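You operate a simulated robot arm through the tools that you are given. There is no shell and no other tool. Be economical: measure what you need, move in short steps, check, and stop when the job is done.

You are at the controls of a simulated two-armed robot. One attempt, no reset.

Task
Empty the jug into the small pot, lift it on to the big one with both hands and cover it.
Fine: jug back on the counter; nothing spilt. Set down upright: brass jug, small water pot.

Only the result counts: the job must be done as asked and must still hold three seconds after the hand-in. Knocking over, shifting, dropping, spilling or breaking anything else fails it. Lids that push on must go on centred and level and be pressed home; caps that screw on are set level and turned clockwise until they are tight.

Robot
Two 7-joint arms with two-finger parallel grippers on one trunk, on a base that drives. Base frame: it is fixed to the floor where the robot stands at the start and does not move with it; the origin is under the middle of the robot, x ahead of it, y to its left, z up. Units: cm, rad, N and s.
The left shoulder is at the start at [7, 16.3, 129.5], the right one opposite. With the tool pointing down near the work surface each hand reaches from about 34 to 86 cm from the robot's upright axis, wherever it stands, measured 20 degrees to its own side. Places, roughly: big water pot (31x30x26 cm) [60, -60, 90]; counter top [70, 10, 80]; mouth of the small water pot [50, -30, 100]; small water pot (20x20x20 cm) [50, -30, 90]; top of the big water pot [60, -60, 110]. Payload 3.43 kg a hand.
The tool frame of a hand sits at the grasp point between the pads (the TCP): z along the fingers, y along the line on which they close. The tips reach 3.4 cm beyond it. The gripper opens to 12.8 cm. The fingers are 2.4 cm wide and 1.2 cm thick; the gripper's body (4.8 by 13 cm) begins 9.6 cm behind the TCP.
Orientation is that of the tool frame in the base frame, as a unit quaternion [x, y, z, w]. With the fingers straight down and closing along the base's y, the tool's x points along the base's -x, its y along +y and its z along -z.

Tools
- The arms move only by the tool move_arm. It takes "left_rows", "right_rows" or both (then of equal length, played together; a hand with none holds still); each is a list of rows, each a list of 7 numbers: the opening, from 0 (shut) to 1 (fully open), then the shift along the tool's x, y, z in m, then the turn, a rotation vector about the tool's x, y, z in rad. In form: [[hand, x, y, z, wx, wy, wz], ...]. A call has 1 to 20 rows; each row shifts and turns the commanded pose from where the row before left it, along the tool's axes as they then stand. A row lasts 0.2 s, in which the tool goes at most 5 cm and 0.15 rad; a call with a longer step from one row to the next is refused whole, and so is a gripper value outside its range. A pose out of reach is approached as far as the arm can. The call stops where the force on the tool passes 60 N (or 10 N more than at its start, if that is more) or the arm is blocked; 0.2 s more then pass. The fingers move at their own pace (about 15.3 cm/s each) and stop on an object; they squeeze with about 25 N. The grip force told is the motor's: it shows also when the fingers shut on nothing. Time passes only in rows, and 0.2 s behind the last, so rows that do not move let the fingers close. The reply holds the time, the measured pose of the TCP, the force on the tool along the base axes, the opening and the grip force, in the units named above and with some noise, with the torque about the TCP (base axes, N m) and any sound that the robot's microphone picked up, and new pictures: "show" is both (left out), scene, wrist or none (wrist: the cameras of the hands that moved).
- Cameras (640 x 400 px; columns grow to the right, rows downward): "scene" is now at [12.74, -3.28, 152.29]; the picture's right is [-0.34, -0.94, 0.00], its down [-0.59, 0.22, -0.78] and it looks along [0.73, -0.27, -0.63] (base axes); focal length 224 px, centre (320, 200). "left" rides on the left gripper at [7.6, 1.1, -16] in its tool frame; the picture's right is [-0.15, 0.99, 0.00], its down [-0.88, -0.13, -0.46] and it looks along [-0.45, -0.07, 0.89] (tool axes); focal length 234 px, centre (320, 200). "right" rides on the right gripper at [7.6, -1.1, -16] in its tool frame; the picture's right is [0.15, 0.99, 0.00], its down [-0.88, 0.13, -0.46] and it looks along [-0.45, 0.07, 0.89] (tool axes); focal length 234 px, centre (320, 200). There is no depth. A picture from a camera that has moved, and an enlarged one, comes with that camera's place and axes in the base frame and with its lens. The place of the scene camera against the robot may be out by one fixed shift of up to 1.2 cm in any direction.
- raise_lower(by): slides the trunk up (or, below 0, down) by that many cm; the arms and the scene camera ride with it, the base frame stays. It gives what a move gives, with no picture.
- base_move(legs): drives the robot by 1 to 6 legs, each [ahead, left, turn to the left] in cm, cm and rad, along the robot's own axes; the way and the turn of a leg run together, so that a leg with both is an arc; at most 150 cm and 3.142 rad a leg. The arms and the cameras ride along, it lands a little off, and it stops where it bumps. It gives what a move gives, and a new picture of the scene camera.
- turn_head(pan, tilt): turns the head with the scene camera to pan (to the left, within 1.501 rad either way) and tilt (down, from -0.506 to 1.204), counted from straight ahead of the robot. It gives what a move gives, and a new picture of the scene camera.
- close_up(camera, box): a new picture of the part [left, top, right, bottom] of that camera's present view, enlarged. It takes no simulated time.
- sign_off(): hands the job in; it is judged then, once.

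Work in short steps. Places have to be worked out from the pictures, the camera data and where the tool is seen: move nearer, look again, correct. Check each grasp and each placing, and mend what went wrong. You have 120 turns and 260 pictures in all, those below and enlarged ones among them. Open the grippers and draw the arms clear of the work before you hand the job in, unless the task says otherwise; then end with one line.

The tools are called as a command line: name --argument value ..., lists and objects as JSON in quotes. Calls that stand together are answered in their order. move_arm: Moves the arms, as the interface text tells. Its arguments: {"type":"object","properties":{"left_rows":{"type":"array","items":{"type":"array","items":{"type":"number"}}},"right_rows":{"type":"array","items":{"type":"array","items":{"type":"number"}}},"show":{"type":"string","enum":["both","scene","wrist","none"]}},"required":[]} The other tools are called the same way: raise_lower (by) slides the trunk up or down; base_move (legs) drives the base; turn_head (pan, tilt) turns the head that bears the scene camera; close_up (camera, box) takes an enlarged picture of a part of a camera's view; sign_off () hands the job in.

At the start:

```text
time: 0.0
left_ee_pos: [52.18, 2.51, 136.68]
left_tool_rot: [-0.001, 1.0, 0.0, 0.0]
left_force: [0.4, 0.8, -0.3]
left_torque: [0.04, 0.02, -0.01]
left_grip_width: 12.82
left_gripper_force: 0.0
right_ee_pos: [39.25, -45.74, 133.93]
right_tool_rot: [0.0, 1.0, -0.001, 0.0]
right_force: [0.3, 0.3, -0.9]
right_torque: [0.0, -0.01, -0.01]
right_grip_width: 12.8
right_gripper_force: 0.1
trunk travel left (down, up): [-77.5, 16.5]
robot x, y, heading: [-0.18, -0.75, 0.001]
head pan, tilt: [-0.349, 0.684]
```

scene: 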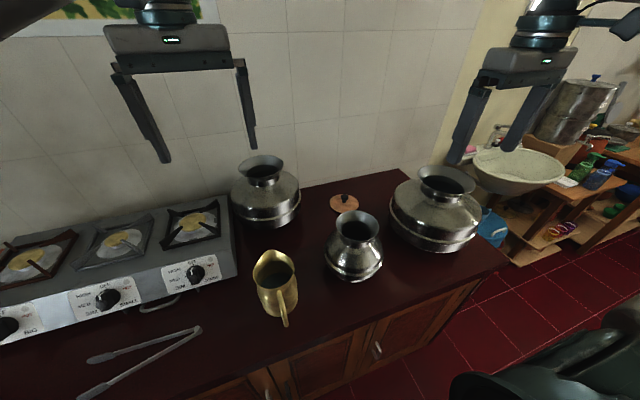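
right: 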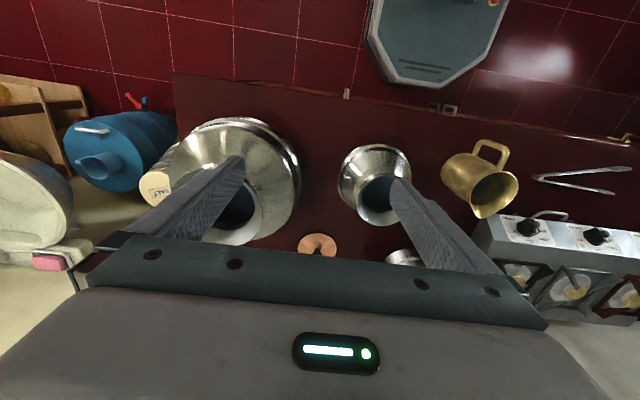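
left: 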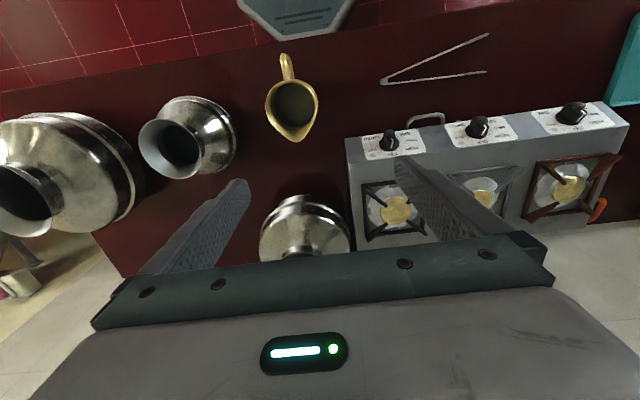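

The scene shows the brass jug, the small pot, the big pot at right and a wooden lid behind. I'll look closer to measure them.

close_up --camera "scene" --box '[220, 140, 500, 315]'

close_up --camera "right" --box '[140, 90, 540, 290]'

close_up --camera "left" --box '[0, 40, 360, 265]'

```text
2.29 times, centred on (360, 228) of scene
camera zoom: at [12.74, -3.28, 152.29], right [-0.34, -0.94, 0.0], down [-0.59, 0.22, -0.78], along [0.73, -0.27, -0.63], focal length 511 px, centre (229, 137)
```

zoom: 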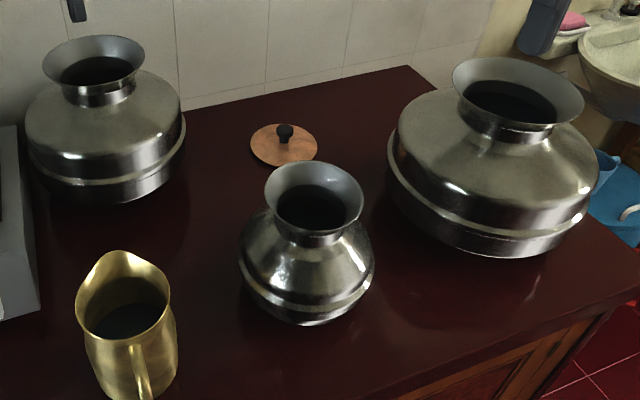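

```text
1.60 times, centred on (340, 190) of right
camera zoom: at [31.58, -46.74, 149.96], right [-0.15, 0.99, 0.0], down [0.88, 0.13, 0.46], along [0.45, 0.07, -0.89], focal length 375 px, centre (288, 216)
```

zoom: 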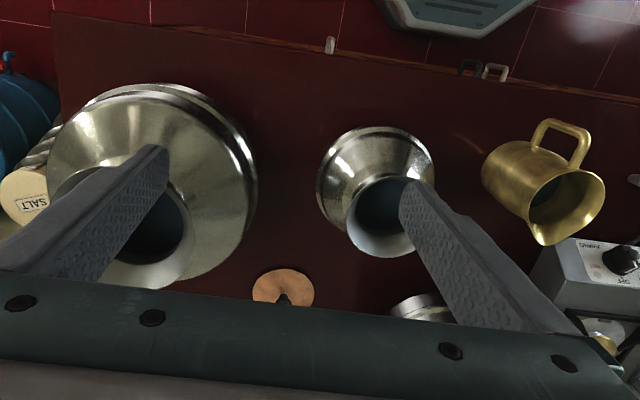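

```text
1.78 times, centred on (180, 152) of left
camera zoom: at [44.55, 3.68, 152.7], right [0.15, 0.99, 0.0], down [0.88, -0.13, 0.46], along [0.45, -0.07, -0.89], focal length 416 px, centre (569, 284)
```

zoom: 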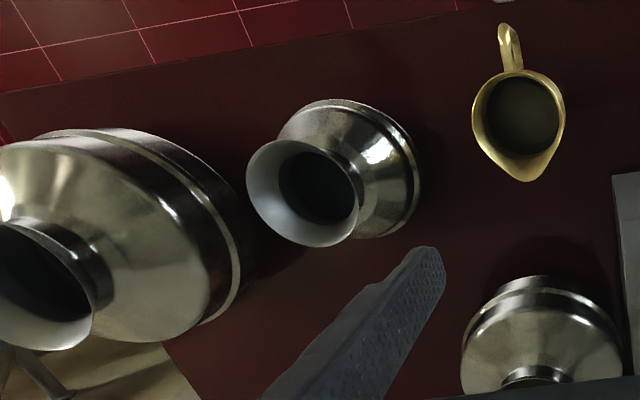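

The jug sits near [48,-3.5], its spout facing away and its handle toward me. The small pot's mouth is near [52.6,-30,104] and the lid near [82,-41]. Before planning the pour I'll dry-run the right wrist's pitch range high up in free air.

move_arm --right_rows '[[1, -0.02, 0.03, 0, 0, 0, 0], [1, -0.02, 0.03, 0, 0, 0, 0], [1, -0.02, 0.03, 0, 0, 0, 0], [1, -0.02, 0.03, 0, 0, 0, 0], [1, -0.02, 0.0, 0, 0, 0.15, 0], [1, 0, 0, 0, 0, 0.15, 0], [1, 0, 0, 0, 0, 0.15, 0], [1, 0, 0, 0, 0, 0.15, 0], [1, 0, 0, 0, 0, 0, 0], [1, 0, 0, 0, 0, 0, 0]]' --show "scene"

```text
time: 2.2
left_ee_pos: [51.96, 2.47, 136.68]
left_tool_rot: [-0.001, 1.0, 0.001, 0.001]
left_force: [-0.4, 0.2, -0.3]
left_torque: [0.0, -0.01, -0.01]
left_grip_width: 12.82
left_gripper_force: 0.0
right_ee_pos: [49.09, -33.69, 133.96]
right_tool_rot: [0.0, 0.955, 0.0, -0.296]
right_force: [-0.4, 0.6, 1.1]
right_torque: [-0.01, -0.03, 0.0]
right_grip_width: 12.78
right_gripper_force: 0.1
trunk travel left (down, up): [-77.5, 16.5]
robot x, y, heading: [-0.2, 0.03, 0.003]
head pan, tilt: [-0.349, 0.684]
camera scene: at [12.66, -3.24, 152.3], right [-0.34, -0.94, 0.0], down [-0.59, 0.22, -0.78], along [0.73, -0.27, -0.63], focal length 224 px, centre (320, 200)
```

scene: 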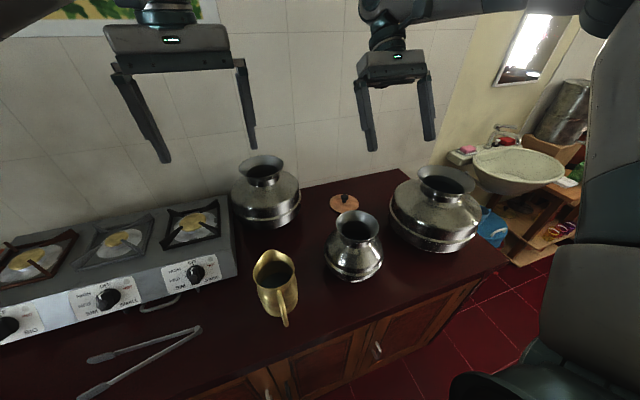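

Fingers 0.6 rad past vertical works. Next I'll test the near-horizontal forward attitude.

move_arm --right_rows '[[1, 0, 0, 0, 0, -0.15, 0], [1, 0, 0, 0, 0, -0.15, 0], [1, 0, 0, 0, 0, -0.15, 0], [1, 0, 0, 0, 0, -0.15, 0], [1, 0, 0, 0, 0, -0.15, 0], [1, 0, 0, 0, 0, -0.15, 0], [1, 0, 0, 0, 0, -0.15, 0], [1, 0, 0, 0, 0, -0.15, 0], [1, 0, 0, 0, 0, -0.15, 0], [1, 0, 0, 0, 0, -0.15, 0], [1, 0, 0, 0, 0, -0.15, 0], [1, 0, 0, 0, 0, -0.15, 0], [1, 0, 0, 0, 0, -0.1, 0], [1, 0, 0, 0, 0, 0, 0]]' --show "both"

```text
time: 5.2
left_ee_pos: [52.08, 2.52, 136.64]
left_tool_rot: [-0.001, 1.0, 0.0, -0.001]
left_force: [0.2, -0.2, 0.4]
left_torque: [-0.02, -0.01, 0.02]
left_grip_width: 12.82
left_gripper_force: 0.1
right_ee_pos: [54.46, -36.2, 137.74]
right_tool_rot: [0.0, 0.796, 0.0, 0.605]
right_force: [0.0, -0.6, -0.3]
right_torque: [0.01, -0.02, 0.02]
right_grip_width: 12.79
right_gripper_force: 0.1
right hand out of reach, approached as far as the arm can: row 11, 12, 13
trunk travel left (down, up): [-77.5, 16.5]
robot x, y, heading: [-0.26, 0.24, -0.003]
head pan, tilt: [-0.349, 0.684]
camera scene: at [12.72, -3.23, 152.29], right [-0.34, -0.94, 0.0], down [-0.59, 0.22, -0.78], along [0.73, -0.27, -0.63], focal length 224 px, centre (320, 200)
camera right: at [37.07, -37.21, 134.67], right [-0.04, 0.99, -0.14], down [-0.2, 0.13, 0.97], along [0.98, 0.07, 0.2], focal length 234 px, centre (320, 200)
```

scene: 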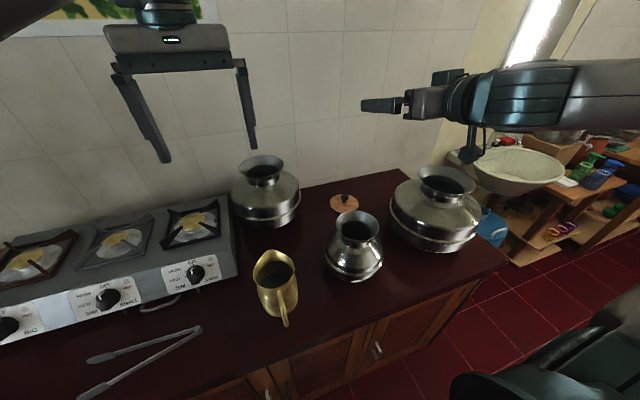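
right: 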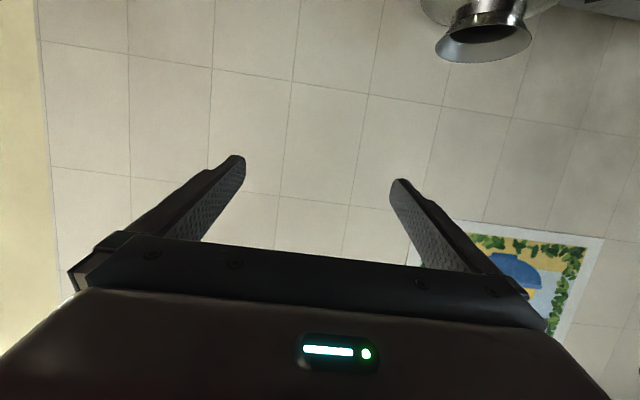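

Horizontal is limited while the base stands so close, so I'll back the base off 15 cm and lower the trunk some.

base_move --legs '[[-16, 0, 0]]'

raise_lower --by -15

```text
time: 6.6
left_ee_pos: [36.78, 2.65, 136.51]
left_tool_rot: [-0.003, 1.0, 0.0, 0.0]
left_force: [0.1, -0.4, 0.0]
left_torque: [-0.01, -0.02, -0.01]
left_grip_width: 12.8
left_gripper_force: 0.1
right_ee_pos: [39.23, -35.97, 137.43]
right_tool_rot: [-0.002, 0.798, 0.002, 0.603]
right_force: [-0.7, 0.3, -0.5]
right_torque: [0.0, 0.01, 0.0]
right_grip_width: 12.8
right_gripper_force: 0.0
trunk travel left (down, up): [-77.5, 16.5]
robot x, y, heading: [-16.18, 0.02, 0.002]
head pan, tilt: [-0.349, 0.684]
camera scene: at [-2.69, -3.26, 152.25], right [-0.34, -0.94, 0.0], down [-0.6, 0.21, -0.77], along [0.73, -0.26, -0.63], focal length 224 px, centre (320, 200)
```

scene: 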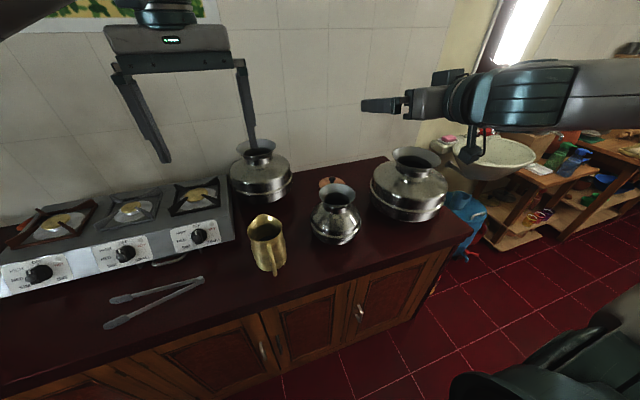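

```text
time: 8.4
left_ee_pos: [36.41, 2.67, 121.67]
left_tool_rot: [-0.002, 1.0, 0.0, 0.0]
left_force: [-0.3, 0.2, 0.9]
left_torque: [0.01, -0.03, 0.02]
left_grip_width: 12.79
left_gripper_force: 0.1
right_ee_pos: [38.94, -35.87, 122.61]
right_tool_rot: [-0.002, 0.797, 0.002, 0.604]
right_force: [0.1, -0.1, 0.1]
right_torque: [-0.02, 0.01, -0.03]
right_grip_width: 12.81
right_gripper_force: 0.1
trunk travel left (down, up): [-62.5, 31.5]
robot x, y, heading: [-15.59, -0.1, 0.004]
head pan, tilt: [-0.349, 0.684]
```

Right hand now points 16° below horizontal. I'll move it behind the jug at a safe height and take the left hand out of the way.

move_arm --right_rows '[[1, 0.0158, 0.0405, -0.0008, 0, 0, 0], [1, 0.0158, 0.0405, -0.0008, 0, 0, 0], [1, 0.0158, 0.0405, -0.0008, 0, 0, 0], [1, 0.0158, 0.0405, -0.0008, 0, 0, 0], [1, 0.0158, 0.0405, -0.0008, 0, 0, 0], [1, 0.0158, 0.0405, -0.0008, 0, 0, 0], [1, 0.0158, 0.0405, -0.0008, 0, 0, 0], [1, 0.0158, 0.0405, -0.0008, 0, 0, 0], [1, 0, 0, 0, 0, 0, 0]]' --left_rows '[[1, 0, 0.04, -0.01, 0, 0, 0], [1, 0, 0.04, -0.01, 0, 0, 0], [1, 0, 0.04, -0.01, 0, 0, 0], [1, 0, 0.04, -0.01, 0, 0, 0], [1, 0, 0.04, -0.01, 0, 0, 0], [1, 0, 0.04, -0.01, 0, 0, 0], [1, 0, 0.04, -0.01, 0, 0, 0], [1, 0, 0.0, 0, 0, 0, 0], [1, 0, 0, 0, 0, 0, 0]]' --show "both"

```text
time: 10.4
left_ee_pos: [36.5, 30.7, 128.51]
left_tool_rot: [-0.003, 1.0, 0.001, 0.0]
left_force: [0.1, 0.5, 0.7]
left_torque: [-0.05, 0.03, -0.03]
left_grip_width: 12.78
left_gripper_force: 0.1
right_ee_pos: [42.05, -12.04, 116.36]
right_tool_rot: [-0.002, 0.797, 0.002, 0.604]
right_force: [0.4, -0.8, 0.9]
right_torque: [-0.02, 0.0, -0.01]
right_grip_width: 12.79
right_gripper_force: 0.1
right hand out of reach, approached as far as the arm can: row 1, 2, 3, 4, 5, 7, 8
trunk travel left (down, up): [-62.5, 31.5]
robot x, y, heading: [-15.58, 0.45, 0.001]
head pan, tilt: [-0.349, 0.684]
camera scene: at [-2.96, -3.22, 137.28], right [-0.34, -0.94, 0.0], down [-0.59, 0.21, -0.78], along [0.73, -0.26, -0.63], focal length 224 px, centre (320, 200)
camera right: at [24.62, -13.18, 113.35], right [-0.05, 0.99, -0.14], down [-0.2, 0.13, 0.97], along [0.98, 0.07, 0.19], focal length 234 px, centre (320, 200)
camera left: at [28.86, 31.78, 144.56], right [0.14, 0.99, 0.0], down [0.88, -0.13, 0.46], along [0.45, -0.06, -0.89], focal length 234 px, centre (320, 200)
```

scene: 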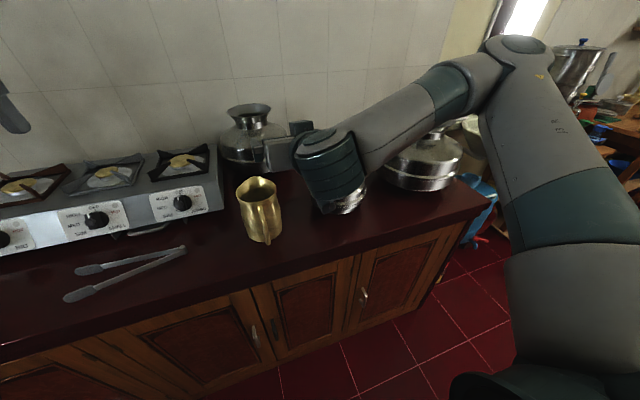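
right: 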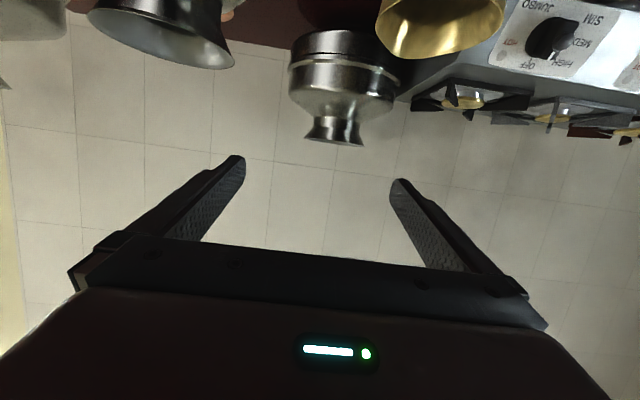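
left: 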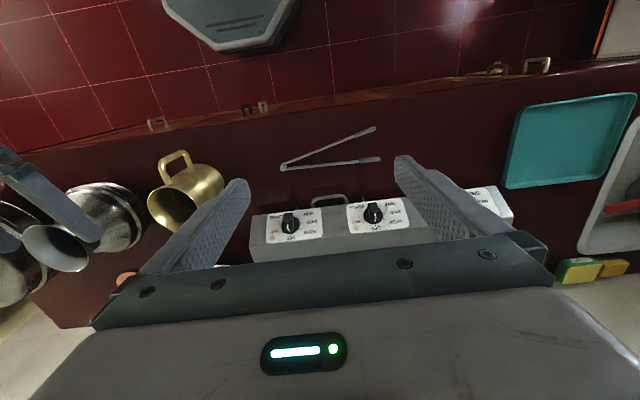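

The horizontal hand can't come that close to the body, so I'll back the base off another 14 cm and try the approach pose again.

base_move --legs '[[-14, 0, 0]]'

move_arm --right_rows '[[1, 0, 0.03, 0, 0, 0, 0], [1, 0, 0.03, 0, 0, 0, 0], [1, 0, 0, 0, 0, 0, 0]]' --show "both"

```text
time: 11.7
left_ee_pos: [22.54, 30.49, 128.48]
left_tool_rot: [-0.003, 1.0, 0.001, -0.002]
left_force: [0.2, -0.3, 0.0]
left_torque: [0.01, 0.0, -0.02]
left_grip_width: 12.8
left_gripper_force: 0.0
right_ee_pos: [28.32, -11.97, 116.35]
right_tool_rot: [-0.002, 0.798, 0.002, 0.603]
right_force: [0.5, -0.9, 0.0]
right_torque: [-0.02, 0.02, 0.01]
right_grip_width: 12.78
right_gripper_force: 0.0
trunk travel left (down, up): [-62.5, 31.5]
robot x, y, heading: [-29.43, 0.09, 0.003]
head pan, tilt: [-0.349, 0.684]
camera scene: at [-16.75, -3.27, 137.27], right [-0.34, -0.94, 0.0], down [-0.59, 0.21, -0.77], along [0.73, -0.26, -0.63], focal length 224 px, centre (320, 200)
```

scene: 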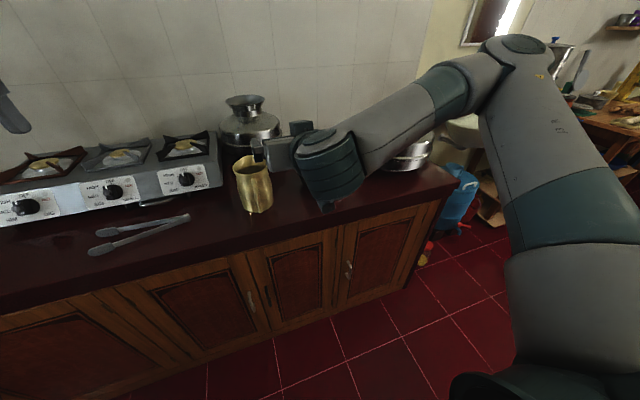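

```text
time: 12.5
left_ee_pos: [22.55, 30.43, 128.49]
left_tool_rot: [-0.003, 1.0, 0.0, 0.0]
left_force: [-0.1, 0.2, -0.3]
left_torque: [-0.03, 0.01, 0.0]
left_grip_width: 12.81
left_gripper_force: 0.0
right_ee_pos: [28.9, -11.72, 116.95]
right_tool_rot: [-0.002, 0.797, 0.002, 0.604]
right_force: [-0.1, -0.4, 0.6]
right_torque: [0.0, 0.0, -0.01]
right_grip_width: 12.84
right_gripper_force: 0.0
right hand out of reach, approached as far as the arm can: row 1, 2
trunk travel left (down, up): [-62.5, 31.5]
robot x, y, heading: [-29.51, 0.44, 0.005]
head pan, tilt: [-0.349, 0.684]
camera scene: at [-16.85, -3.3, 137.29], right [-0.34, -0.94, 0.0], down [-0.59, 0.21, -0.78], along [0.73, -0.26, -0.63], focal length 224 px, centre (320, 200)
camera right: at [11.45, -12.99, 114.12], right [-0.05, 0.99, -0.14], down [-0.2, 0.13, 0.97], along [0.98, 0.07, 0.19], focal length 234 px, centre (320, 200)
```

scene: 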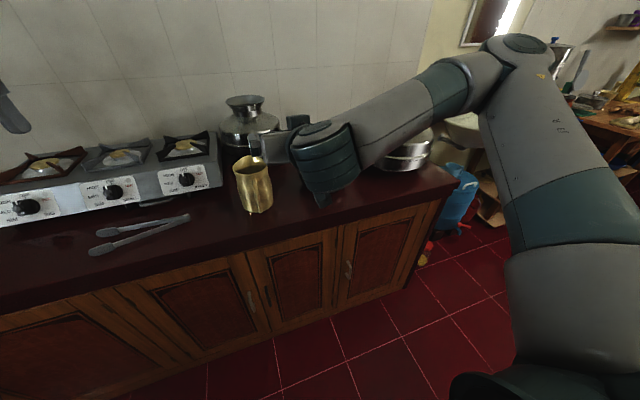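
right: 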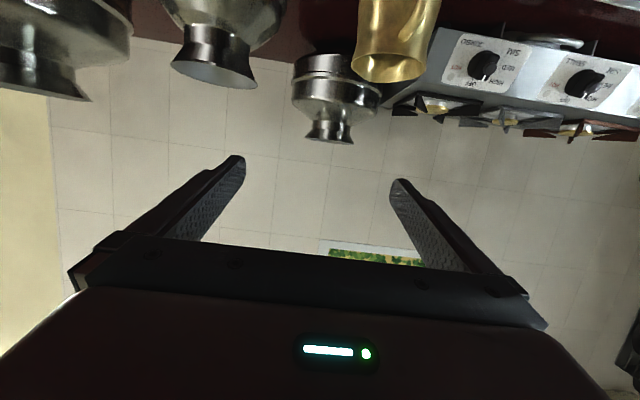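

Now I'll go forward and down toward the pre-grasp point, then sideways.

move_arm --right_rows '[[1, 0.018, 0, 0.03, 0, 0, 0], [1, 0.018, 0, 0.03, 0, 0, 0], [1, 0.018, 0.02, 0.02, 0, 0, 0], [1, 0.018, 0.03, 0, 0, 0, 0], [1, 0, 0.03, 0, 0, 0, 0], [1, 0, 0, 0, 0, 0, 0]]' --show "wrist"

```text
time: 13.9
left_ee_pos: [22.58, 30.36, 128.53]
left_tool_rot: [-0.003, 1.0, 0.0, 0.0]
left_force: [0.2, 0.1, 0.4]
left_torque: [-0.05, 0.0, -0.02]
left_grip_width: 12.81
left_gripper_force: 0.1
right_ee_pos: [34.82, -12.82, 110.93]
right_tool_rot: [-0.002, 0.797, 0.002, 0.604]
right_force: [0.2, -1.3, 0.2]
right_torque: [0.03, 0.01, 0.02]
right_grip_width: 12.79
right_gripper_force: 0.1
right hand out of reach, approached as far as the arm can: row 2, 3, 4, 5
trunk travel left (down, up): [-62.5, 31.5]
robot x, y, heading: [-29.5, -0.4, -0.001]
head pan, tilt: [-0.349, 0.684]
camera right: at [17.42, -13.98, 107.97], right [-0.05, 0.99, -0.14], down [-0.2, 0.13, 0.97], along [0.98, 0.07, 0.19], focal length 234 px, centre (320, 200)
```

right: 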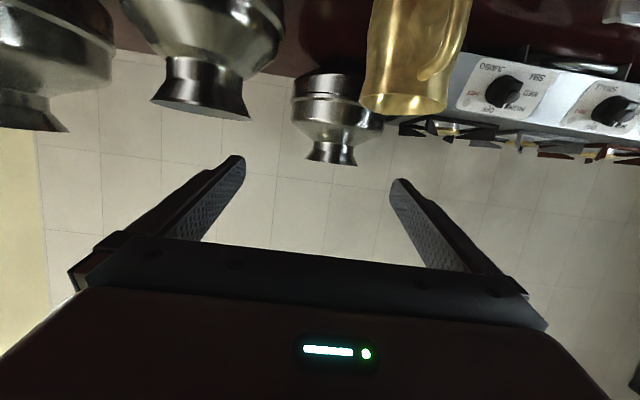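

The limit comes from pointing straight ahead near the mid-plane, so I'll slide the base left to put the jug well on the right arm's own side.

base_move --legs '[[0, 26, 0]]'

turn_head --pan -0.45 --tilt 0.6

```text
time: 15.8
left_ee_pos: [22.33, 56.62, 128.51]
left_tool_rot: [-0.004, 1.0, 0.0, 0.0]
left_force: [0.3, 0.4, 0.0]
left_torque: [0.01, -0.02, 0.03]
left_grip_width: 12.82
left_gripper_force: 0.0
right_ee_pos: [34.71, 13.57, 110.94]
right_tool_rot: [-0.003, 0.797, 0.003, 0.604]
right_force: [-0.1, 0.4, 0.6]
right_torque: [0.03, 0.02, 0.0]
right_grip_width: 12.81
right_gripper_force: 0.0
trunk travel left (down, up): [-62.5, 31.5]
robot x, y, heading: [-29.52, 25.91, 0.005]
head pan, tilt: [-0.349, 0.684]
camera scene: at [-16.95, 22.76, 137.29], right [-0.34, -0.94, 0.0], down [-0.59, 0.21, -0.78], along [0.73, -0.26, -0.63], focal length 224 px, centre (320, 200)
```

scene: 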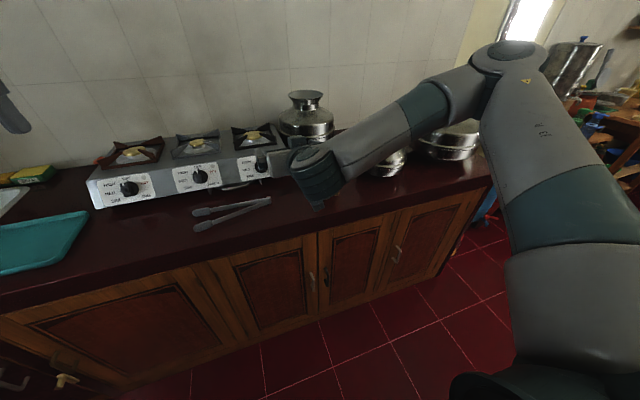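

```text
time: 16.4
left_ee_pos: [22.36, 56.58, 128.47]
left_tool_rot: [-0.004, 1.0, 0.0, 0.0]
left_force: [0.1, 0.5, -0.8]
left_torque: [-0.01, 0.02, 0.01]
left_grip_width: 12.81
left_gripper_force: 0.1
right_ee_pos: [34.72, 13.48, 110.92]
right_tool_rot: [-0.004, 0.797, 0.003, 0.604]
right_force: [0.3, -0.1, 1.0]
right_torque: [-0.05, 0.0, -0.01]
right_grip_width: 12.8
right_gripper_force: 0.0
trunk travel left (down, up): [-62.5, 31.5]
robot x, y, heading: [-30.02, 25.88, 0.009]
head pan, tilt: [-0.45, 0.6]
camera scene: at [-17.02, 21.94, 138.01], right [-0.43, -0.9, 0.0], down [-0.51, 0.24, -0.82], along [0.74, -0.35, -0.57], focal length 224 px, centre (320, 200)
```

scene: 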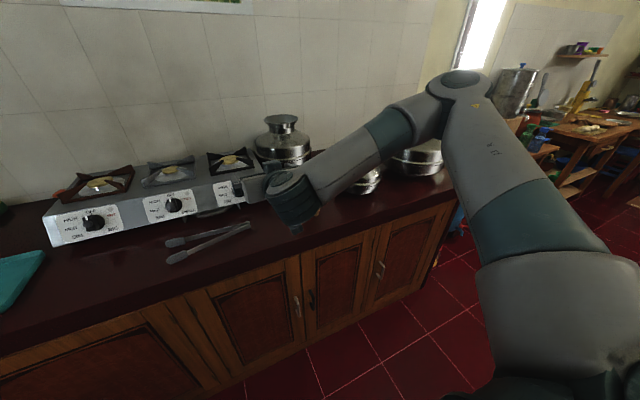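

Now I'll bring the hand behind the jug at about y=-4.

move_arm --right_rows '[[1, 0, -0.035, 0, 0, 0, 0], [1, 0, -0.035, 0, 0, 0, 0], [1, 0, -0.035, 0, 0, 0, 0], [1, 0, -0.035, 0, 0, 0, 0], [1, 0, -0.035, 0, 0, 0, 0], [1, 0, 0, 0, 0, 0, 0]]' --show "both"

```text
time: 17.8
left_ee_pos: [22.42, 56.84, 128.5]
left_tool_rot: [-0.004, 1.0, -0.002, 0.001]
left_force: [-0.1, 1.3, -0.3]
left_torque: [-0.04, -0.01, -0.02]
left_grip_width: 12.8
left_gripper_force: 0.1
right_ee_pos: [34.95, -3.96, 111.04]
right_tool_rot: [-0.003, 0.797, 0.002, 0.604]
right_force: [0.3, 0.5, -0.2]
right_torque: [-0.02, -0.01, -0.01]
right_grip_width: 12.82
right_gripper_force: 0.0
trunk travel left (down, up): [-62.5, 31.5]
robot x, y, heading: [-29.61, 26.13, 0.006]
head pan, tilt: [-0.45, 0.6]
camera scene: at [-17.01, 22.09, 138.02], right [-0.43, -0.9, 0.0], down [-0.51, 0.24, -0.83], along [0.74, -0.36, -0.56], focal length 224 px, centre (320, 200)
camera right: at [17.43, -5.18, 108.08], right [-0.05, 0.99, -0.14], down [-0.2, 0.13, 0.97], along [0.98, 0.08, 0.19], focal length 234 px, centre (320, 200)
```

scene: 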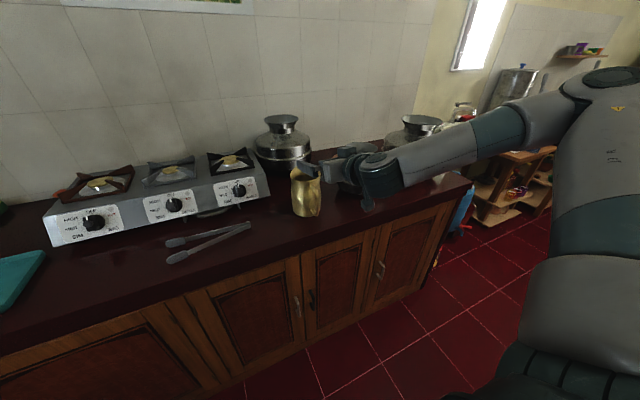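
right: 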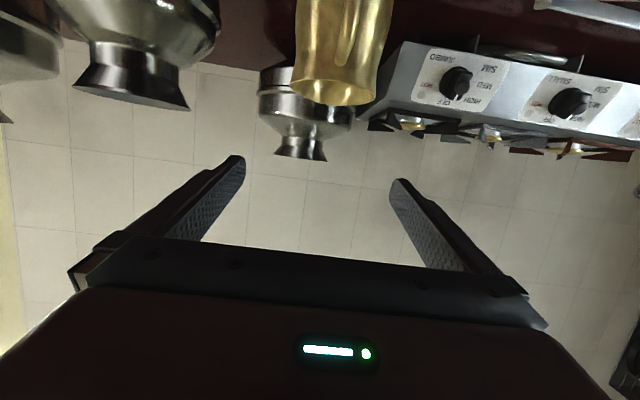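

close_up --camera "right" --box '[240, 0, 440, 125]'

close_up --camera "scene" --box '[240, 130, 400, 230]'

```text
3.20 times, centred on (340, 62) of right
camera zoom: at [17.43, -5.18, 108.08], right [-0.05, 0.99, -0.14], down [-0.2, 0.13, 0.97], along [0.98, 0.08, 0.19], focal length 749 px, centre (256, 640)
```

zoom: 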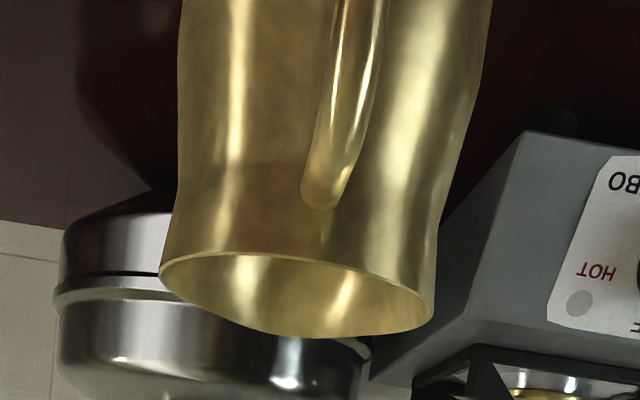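

```text
4.00 times, centred on (320, 180) of scene
camera zoom: at [-17.01, 22.09, 138.02], right [-0.43, -0.9, 0.0], down [-0.51, 0.24, -0.83], along [0.74, -0.36, -0.56], focal length 894 px, centre (320, 280)
```

zoom: 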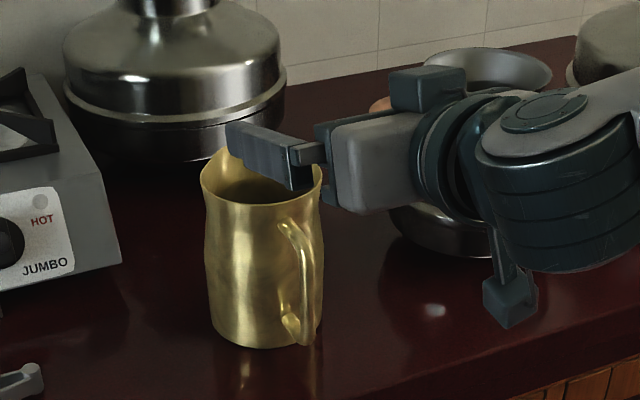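

Jug axis is about (48,-3.0), about 10.8 cm wide at mid-height, with the handle's outer edge near x=38.6. I'll lower the hand behind it to z≈94 and check alignment.

move_arm --right_rows '[[1, 0.0326, 0.0018, 0.009, 0, 0, 0], [1, 0.0326, 0.0018, 0.009, 0, 0, 0], [1, 0.0326, 0.0018, 0.009, 0, 0, 0], [1, 0.0326, 0.0018, 0.009, 0, 0, 0], [1, 0.0326, 0.0018, 0.009, 0, 0, 0], [1, 0, 0, 0, 0, 0, 0]]' --show "both"

```text
time: 19.2
left_ee_pos: [22.3, 56.63, 128.47]
left_tool_rot: [-0.003, 1.0, 0.001, 0.001]
left_force: [0.3, 0.7, 0.2]
left_torque: [0.01, 0.0, 0.0]
left_grip_width: 12.81
left_gripper_force: 0.1
right_ee_pos: [35.36, -3.18, 108.02]
right_tool_rot: [-0.003, 0.803, 0.002, 0.595]
right_force: [0.5, -0.3, -0.3]
right_torque: [-0.01, 0.01, 0.0]
right_grip_width: 12.82
right_gripper_force: 0.1
right hand out of reach, approached as far as the arm can: row 1, 2, 3, 4, 5
trunk travel left (down, up): [-62.5, 31.5]
robot x, y, heading: [-29.71, 26.35, 0.004]
head pan, tilt: [-0.45, 0.6]
camera scene: at [-17.0, 21.84, 138.01], right [-0.43, -0.9, 0.0], down [-0.51, 0.24, -0.82], along [0.74, -0.35, -0.57], focal length 224 px, centre (320, 200)
camera right: at [17.9, -4.41, 105.42], right [-0.05, 0.99, -0.14], down [-0.18, 0.13, 0.98], along [0.98, 0.07, 0.17], focal length 234 px, centre (320, 200)
```

scene: 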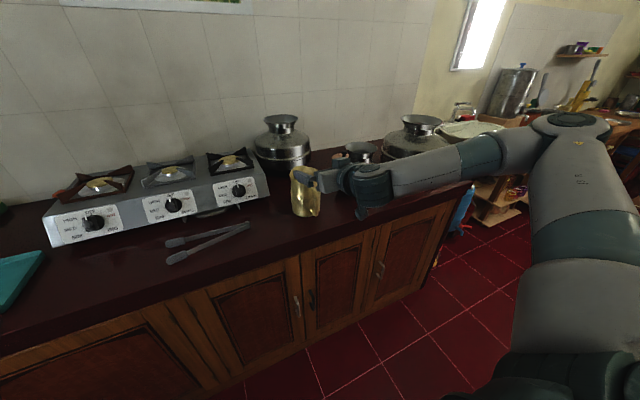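
right: 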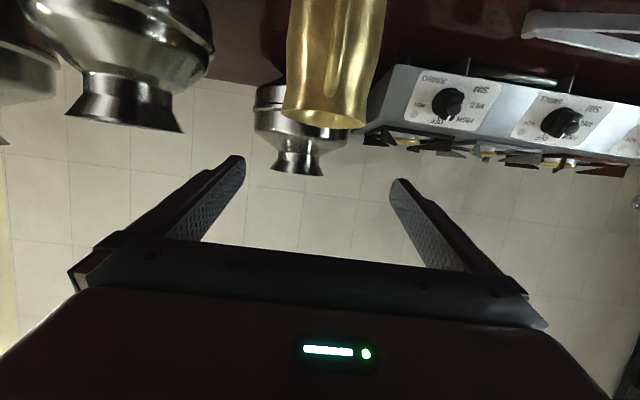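

The hand itself is limited downward, so I'll lower the trunk instead, in two steps.

raise_lower --by -8

turn_head --pan -0.55 --tilt 0.55

```text
time: 20.4
left_ee_pos: [22.34, 56.67, 120.59]
left_tool_rot: [-0.004, 1.0, 0.0, 0.0]
left_force: [-1.0, 0.2, -0.3]
left_torque: [0.01, 0.0, 0.0]
left_grip_width: 12.79
left_gripper_force: 0.1
right_ee_pos: [35.39, -3.16, 100.0]
right_tool_rot: [-0.002, 0.804, 0.002, 0.595]
right_force: [0.7, 0.1, 0.3]
right_torque: [-0.01, 0.0, 0.03]
right_grip_width: 12.8
right_gripper_force: 0.0
trunk travel left (down, up): [-54.5, 39.5]
robot x, y, heading: [-29.44, 25.97, 0.004]
head pan, tilt: [-0.45, 0.6]
```

```text
time: 21.1
left_ee_pos: [22.38, 56.62, 120.59]
left_tool_rot: [-0.003, 1.0, 0.0, -0.001]
left_force: [1.0, -0.1, 0.1]
left_torque: [0.04, 0.0, -0.02]
left_grip_width: 12.81
left_gripper_force: 0.1
right_ee_pos: [35.38, -3.16, 100.04]
right_tool_rot: [-0.003, 0.804, 0.002, 0.595]
right_force: [0.9, -0.2, -0.7]
right_torque: [0.01, 0.03, -0.03]
right_grip_width: 12.81
right_gripper_force: 0.1
trunk travel left (down, up): [-54.5, 39.5]
robot x, y, heading: [-29.41, 25.78, 0.009]
head pan, tilt: [-0.55, 0.55]
camera scene: at [-17.32, 21.03, 130.46], right [-0.52, -0.86, 0.0], down [-0.45, 0.27, -0.85], along [0.73, -0.44, -0.52], focal length 224 px, centre (320, 200)
```

scene: 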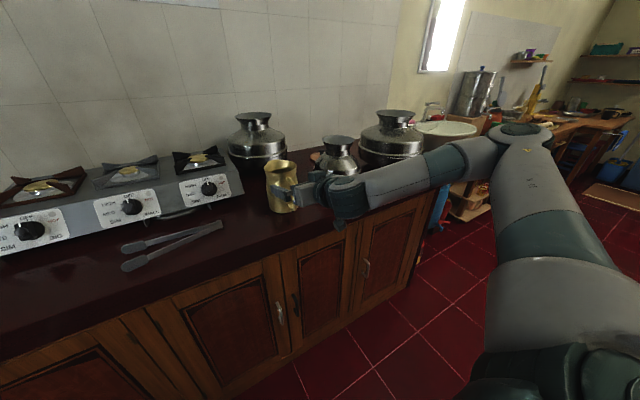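

raise_lower --by -6.2

move_arm --right_rows '[[1, 0, 0, 0, 0, 0, 0]]' --show "both"

close_up --camera "scene" --box '[240, 110, 400, 210]'

```text
time: 22.1
left_ee_pos: [22.33, 56.56, 114.43]
left_tool_rot: [-0.004, 1.0, 0.0, 0.001]
left_force: [-0.5, -0.8, -0.5]
left_torque: [-0.02, -0.03, -0.02]
left_grip_width: 12.8
left_gripper_force: 0.0
right_ee_pos: [35.34, -3.16, 93.8]
right_tool_rot: [-0.002, 0.804, 0.002, 0.594]
right_force: [0.4, 0.4, -0.5]
right_torque: [0.01, 0.01, -0.01]
right_grip_width: 12.79
right_gripper_force: 0.1
trunk travel left (down, up): [-48.3, 45.7]
robot x, y, heading: [-29.58, 26.01, -0.002]
head pan, tilt: [-0.55, 0.55]
```

```text
time: 22.5
left_ee_pos: [22.35, 56.71, 114.3]
left_tool_rot: [-0.003, 1.0, 0.001, 0.0]
left_force: [0.3, 0.3, 0.1]
left_torque: [0.0, 0.02, -0.02]
left_grip_width: 12.8
left_gripper_force: 0.1
right_ee_pos: [35.26, -3.08, 93.83]
right_tool_rot: [-0.001, 0.803, 0.001, 0.596]
right_force: [0.2, -0.8, -0.6]
right_torque: [0.02, 0.01, -0.02]
right_grip_width: 12.81
right_gripper_force: 0.0
trunk travel left (down, up): [-48.3, 45.7]
robot x, y, heading: [-29.54, 26.0, 0.003]
head pan, tilt: [-0.55, 0.55]
camera scene: at [-17.32, 21.02, 124.26], right [-0.52, -0.86, 0.0], down [-0.45, 0.27, -0.85], along [0.73, -0.44, -0.52], focal length 224 px, centre (320, 200)
camera right: at [17.88, -4.38, 91.24], right [-0.05, 0.99, -0.14], down [-0.18, 0.13, 0.98], along [0.98, 0.07, 0.17], focal length 234 px, centre (320, 200)
```

scene: 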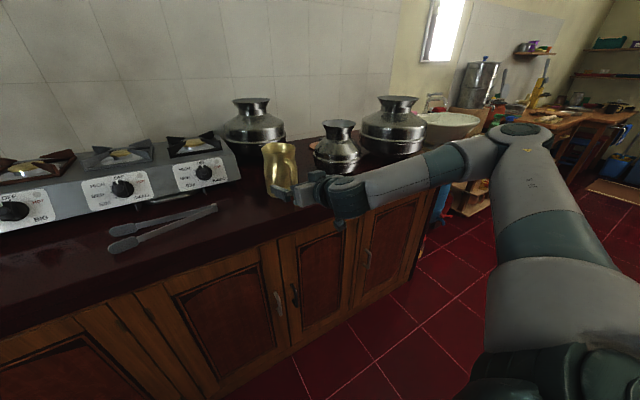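
right: 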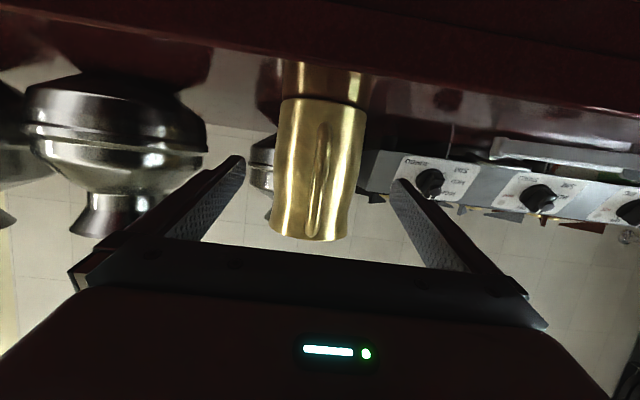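

```text
4.00 times, centred on (320, 160) of scene
camera zoom: at [-17.32, 21.02, 124.26], right [-0.52, -0.86, 0.0], down [-0.45, 0.27, -0.85], along [0.73, -0.44, -0.52], focal length 894 px, centre (320, 360)
```

zoom: 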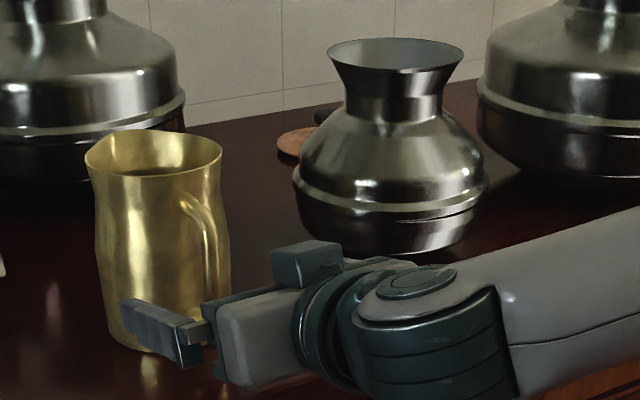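

The jug is centred between the fingers. I'll advance at constant height, partway first.

move_arm --right_rows '[[1, -0.0066, 0.0005, 0.0218, 0, 0, 0], [1, -0.0066, 0.0005, 0.0218, 0, 0, 0], [1, -0.0066, 0.0005, 0.0218, 0, 0, 0], [1, 0, 0, 0, 0, 0, 0]]' --show "wrist"

close_up --camera "scene" --box '[240, 110, 400, 210]'

```text
time: 23.5
left_ee_pos: [22.25, 56.49, 114.36]
left_tool_rot: [-0.004, 1.0, 0.0, 0.0]
left_force: [0.0, -0.8, -0.2]
left_torque: [-0.03, -0.03, -0.03]
left_grip_width: 12.79
left_gripper_force: 0.0
right_ee_pos: [42.22, -2.88, 93.89]
right_tool_rot: [-0.003, 0.804, 0.003, 0.594]
right_force: [-0.6, -0.2, 0.8]
right_torque: [-0.01, -0.01, 0.0]
right_grip_width: 12.82
right_gripper_force: 0.0
trunk travel left (down, up): [-48.3, 45.7]
robot x, y, heading: [-29.44, 25.91, 0.002]
head pan, tilt: [-0.55, 0.55]
camera right: at [24.68, -4.1, 91.24], right [-0.05, 0.99, -0.14], down [-0.18, 0.13, 0.98], along [0.98, 0.07, 0.17], focal length 234 px, centre (320, 200)
```

right: 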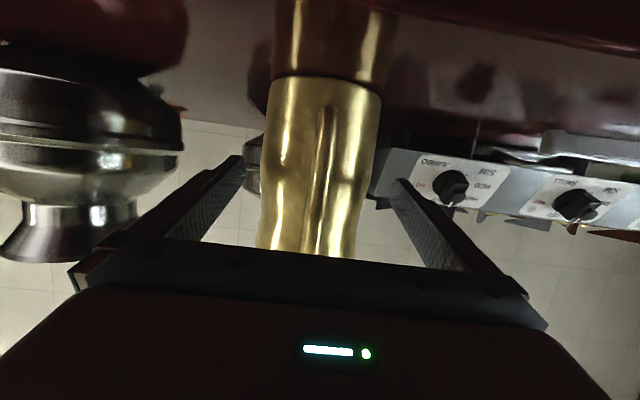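

```text
4.00 times, centred on (320, 160) of scene
camera zoom: at [-17.37, 20.98, 124.27], right [-0.52, -0.86, 0.0], down [-0.45, 0.27, -0.85], along [0.73, -0.44, -0.52], focal length 894 px, centre (320, 360)
```

zoom: 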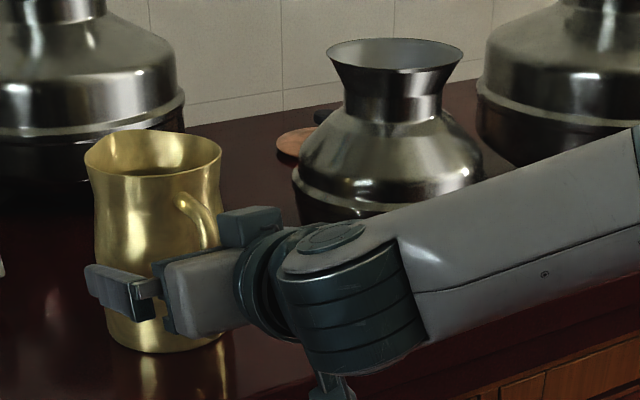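

Still centred. I'll advance the last 4.3 cm, then close.

move_arm --right_rows '[[1, -0.0062, 0.0, 0.0206, 0, 0, 0], [1, -0.0062, 0.0, 0.0206, 0, 0, 0], [1, 0, 0, 0, 0, 0, 0]]' --show "wrist"

close_up --camera "scene" --box '[240, 110, 400, 210]'

```text
time: 24.3
left_ee_pos: [22.29, 56.68, 114.37]
left_tool_rot: [-0.003, 1.0, 0.001, 0.0]
left_force: [0.2, -0.5, -0.1]
left_torque: [-0.01, -0.03, 0.02]
left_grip_width: 12.81
left_gripper_force: 0.1
right_ee_pos: [46.53, -2.83, 93.75]
right_tool_rot: [-0.002, 0.804, 0.002, 0.594]
right_force: [0.7, 0.9, -0.2]
right_torque: [0.0, 0.0, 0.01]
right_grip_width: 12.81
right_gripper_force: 0.2
trunk travel left (down, up): [-48.3, 45.7]
robot x, y, heading: [-29.65, 26.53, 0.008]
head pan, tilt: [-0.55, 0.55]
camera right: at [28.99, -4.08, 91.26], right [-0.05, 0.99, -0.14], down [-0.18, 0.13, 0.98], along [0.98, 0.07, 0.17], focal length 234 px, centre (320, 200)
```

right: 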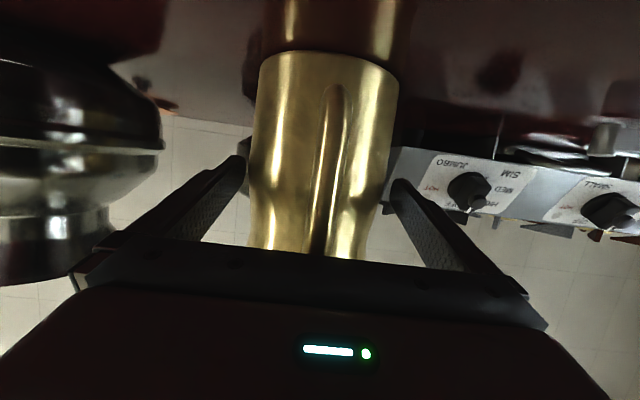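

```text
4.00 times, centred on (320, 160) of scene
camera zoom: at [-17.34, 21.0, 124.26], right [-0.52, -0.86, 0.0], down [-0.45, 0.27, -0.85], along [0.73, -0.44, -0.52], focal length 894 px, centre (320, 360)
```

zoom: 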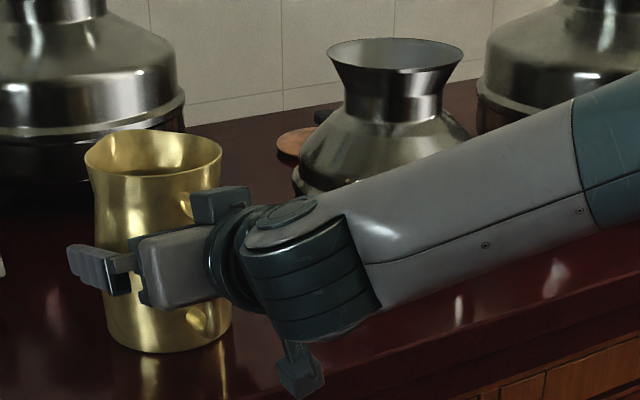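

No contact and the jug sits between the pads. Closing the gripper.

move_arm --right_rows '[[0.75, 0, 0, 0, 0, 0, 0], [0.5, 0, 0, 0, 0, 0, 0], [0, 0, 0, 0, 0, 0, 0], [0, 0, 0, 0, 0, 0, 0]]' --show "wrist"

close_up --camera "scene" --box '[240, 110, 400, 210]'

```text
time: 25.3
left_ee_pos: [22.36, 56.7, 114.34]
left_tool_rot: [-0.003, 1.0, 0.001, -0.001]
left_force: [-0.3, 0.4, 0.0]
left_torque: [-0.02, -0.01, 0.03]
left_grip_width: 12.79
left_gripper_force: 0.1
right_ee_pos: [46.44, -2.8, 93.83]
right_tool_rot: [-0.003, 0.804, 0.003, 0.595]
right_force: [2.4, -3.0, 2.0]
right_torque: [-0.38, -0.12, 0.01]
right_grip_width: 11.2
right_gripper_force: 25.3
trunk travel left (down, up): [-48.3, 45.7]
robot x, y, heading: [-30.05, 25.76, 0.002]
head pan, tilt: [-0.55, 0.55]
camera right: at [29.0, -4.1, 91.25], right [-0.05, 0.99, -0.14], down [-0.18, 0.13, 0.98], along [0.98, 0.07, 0.17], focal length 234 px, centre (320, 200)
```

right: 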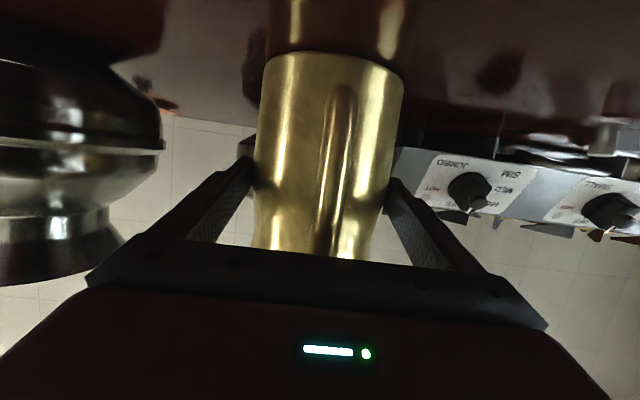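

```text
4.00 times, centred on (320, 160) of scene
camera zoom: at [-17.31, 20.99, 124.26], right [-0.52, -0.86, 0.0], down [-0.45, 0.27, -0.85], along [0.73, -0.44, -0.52], focal length 894 px, centre (320, 360)
```

zoom: 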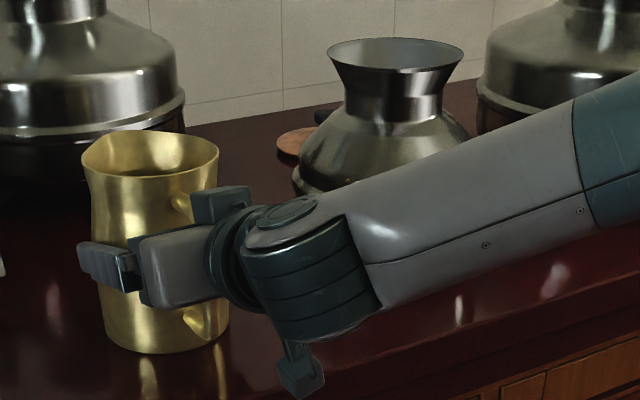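

Held at 11.2 cm width with 25 N. I'll lift gently with the trunk and check for slip.

raise_lower --by 4

close_up --camera "scene" --box '[240, 110, 400, 210]'

close_up --camera "right" --box '[160, 0, 480, 200]'

```text
time: 26.1
left_ee_pos: [22.39, 56.59, 118.25]
left_tool_rot: [-0.004, 1.0, 0.0, 0.0]
left_force: [-0.5, 0.7, 0.5]
left_torque: [-0.04, 0.01, -0.02]
left_grip_width: 12.79
left_gripper_force: 0.1
right_ee_pos: [46.61, -2.79, 97.67]
right_tool_rot: [-0.003, 0.805, 0.003, 0.593]
right_force: [0.2, 0.8, -7.9]
right_torque: [0.01, 0.12, 0.01]
right_grip_width: 11.24
right_gripper_force: 24.8
trunk travel left (down, up): [-52.3, 41.7]
robot x, y, heading: [-29.71, 26.21, 0.002]
head pan, tilt: [-0.55, 0.55]
```

```text
4.00 times, centred on (320, 160) of scene
camera zoom: at [-17.15, 20.98, 128.23], right [-0.52, -0.86, 0.0], down [-0.45, 0.27, -0.85], along [0.73, -0.44, -0.52], focal length 894 px, centre (320, 360)
```

zoom: 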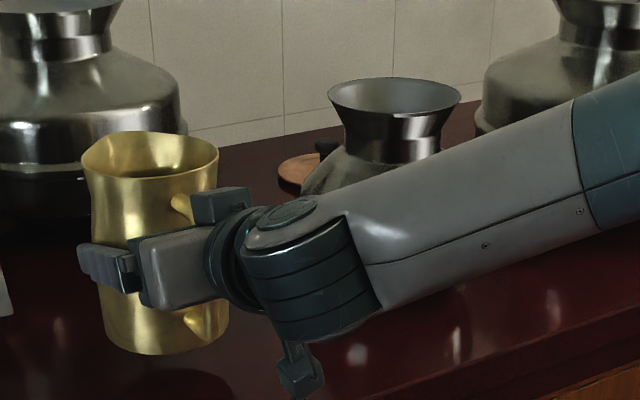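

```text
2.00 times, centred on (320, 100) of right
camera zoom: at [29.09, -4.08, 95.1], right [-0.05, 0.99, -0.14], down [-0.18, 0.13, 0.98], along [0.98, 0.07, 0.17], focal length 468 px, centre (320, 400)
```

zoom: 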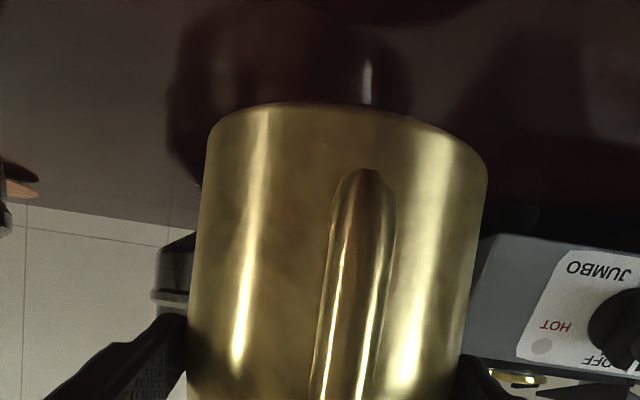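

Jug is held, about 0.85 kg, with no slip. I'll raise the trunk so the jug bottom clears the pot's rim, then draw the hand back.

raise_lower --by 17

move_arm --right_rows '[[0, 0.003, 0, -0.0097, 0, 0, 0], [0, 0.005, 0, -0.0162, 0, 0, 0], [0, 0.005, 0, -0.0162, 0, 0, 0], [0, 0.005, 0, -0.0162, 0, 0, 0], [0, 0.002, 0, -0.0064, 0, 0, 0], [0, 0, 0, 0, 0, 0, 0]]' --show "scene"

```text
time: 28.0
left_ee_pos: [22.56, 56.54, 135.31]
left_tool_rot: [-0.004, 1.0, 0.0, 0.0]
left_force: [-0.2, -0.3, 0.2]
left_torque: [0.01, 0.01, -0.01]
left_grip_width: 12.82
left_gripper_force: 0.0
right_ee_pos: [46.57, -2.82, 114.67]
right_tool_rot: [-0.003, 0.805, 0.003, 0.594]
right_force: [-0.4, 0.5, -7.6]
right_torque: [-0.01, 0.15, 0.0]
right_grip_width: 11.21
right_gripper_force: 25.1
trunk travel left (down, up): [-69.3, 24.7]
robot x, y, heading: [-29.87, 26.03, 0.007]
head pan, tilt: [-0.55, 0.55]
```

```text
time: 29.4
left_ee_pos: [22.55, 56.57, 135.3]
left_tool_rot: [-0.004, 1.0, 0.0, -0.001]
left_force: [0.1, 0.4, -0.6]
left_torque: [0.03, 0.03, 0.02]
left_grip_width: 12.8
left_gripper_force: 0.0
right_ee_pos: [39.87, -2.74, 114.77]
right_tool_rot: [-0.002, 0.804, 0.002, 0.594]
right_force: [-0.1, 0.6, -9.0]
right_torque: [0.0, 0.13, 0.0]
right_grip_width: 11.18
right_gripper_force: 25.1
trunk travel left (down, up): [-69.3, 24.7]
robot x, y, heading: [-29.59, 25.98, 0.007]
head pan, tilt: [-0.55, 0.55]
camera scene: at [-17.19, 21.01, 145.25], right [-0.52, -0.86, 0.0], down [-0.45, 0.27, -0.85], along [0.73, -0.44, -0.52], focal length 224 px, centre (320, 200)
```

scene: 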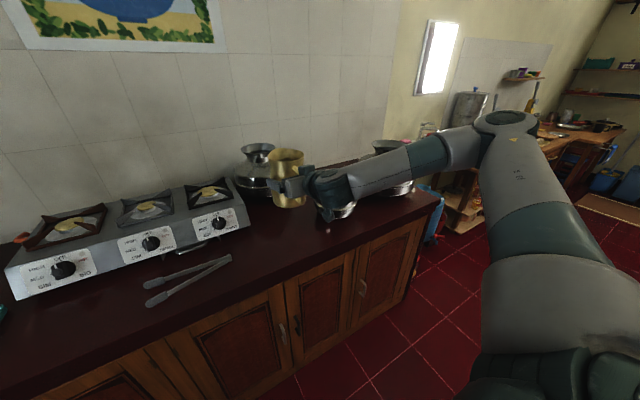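

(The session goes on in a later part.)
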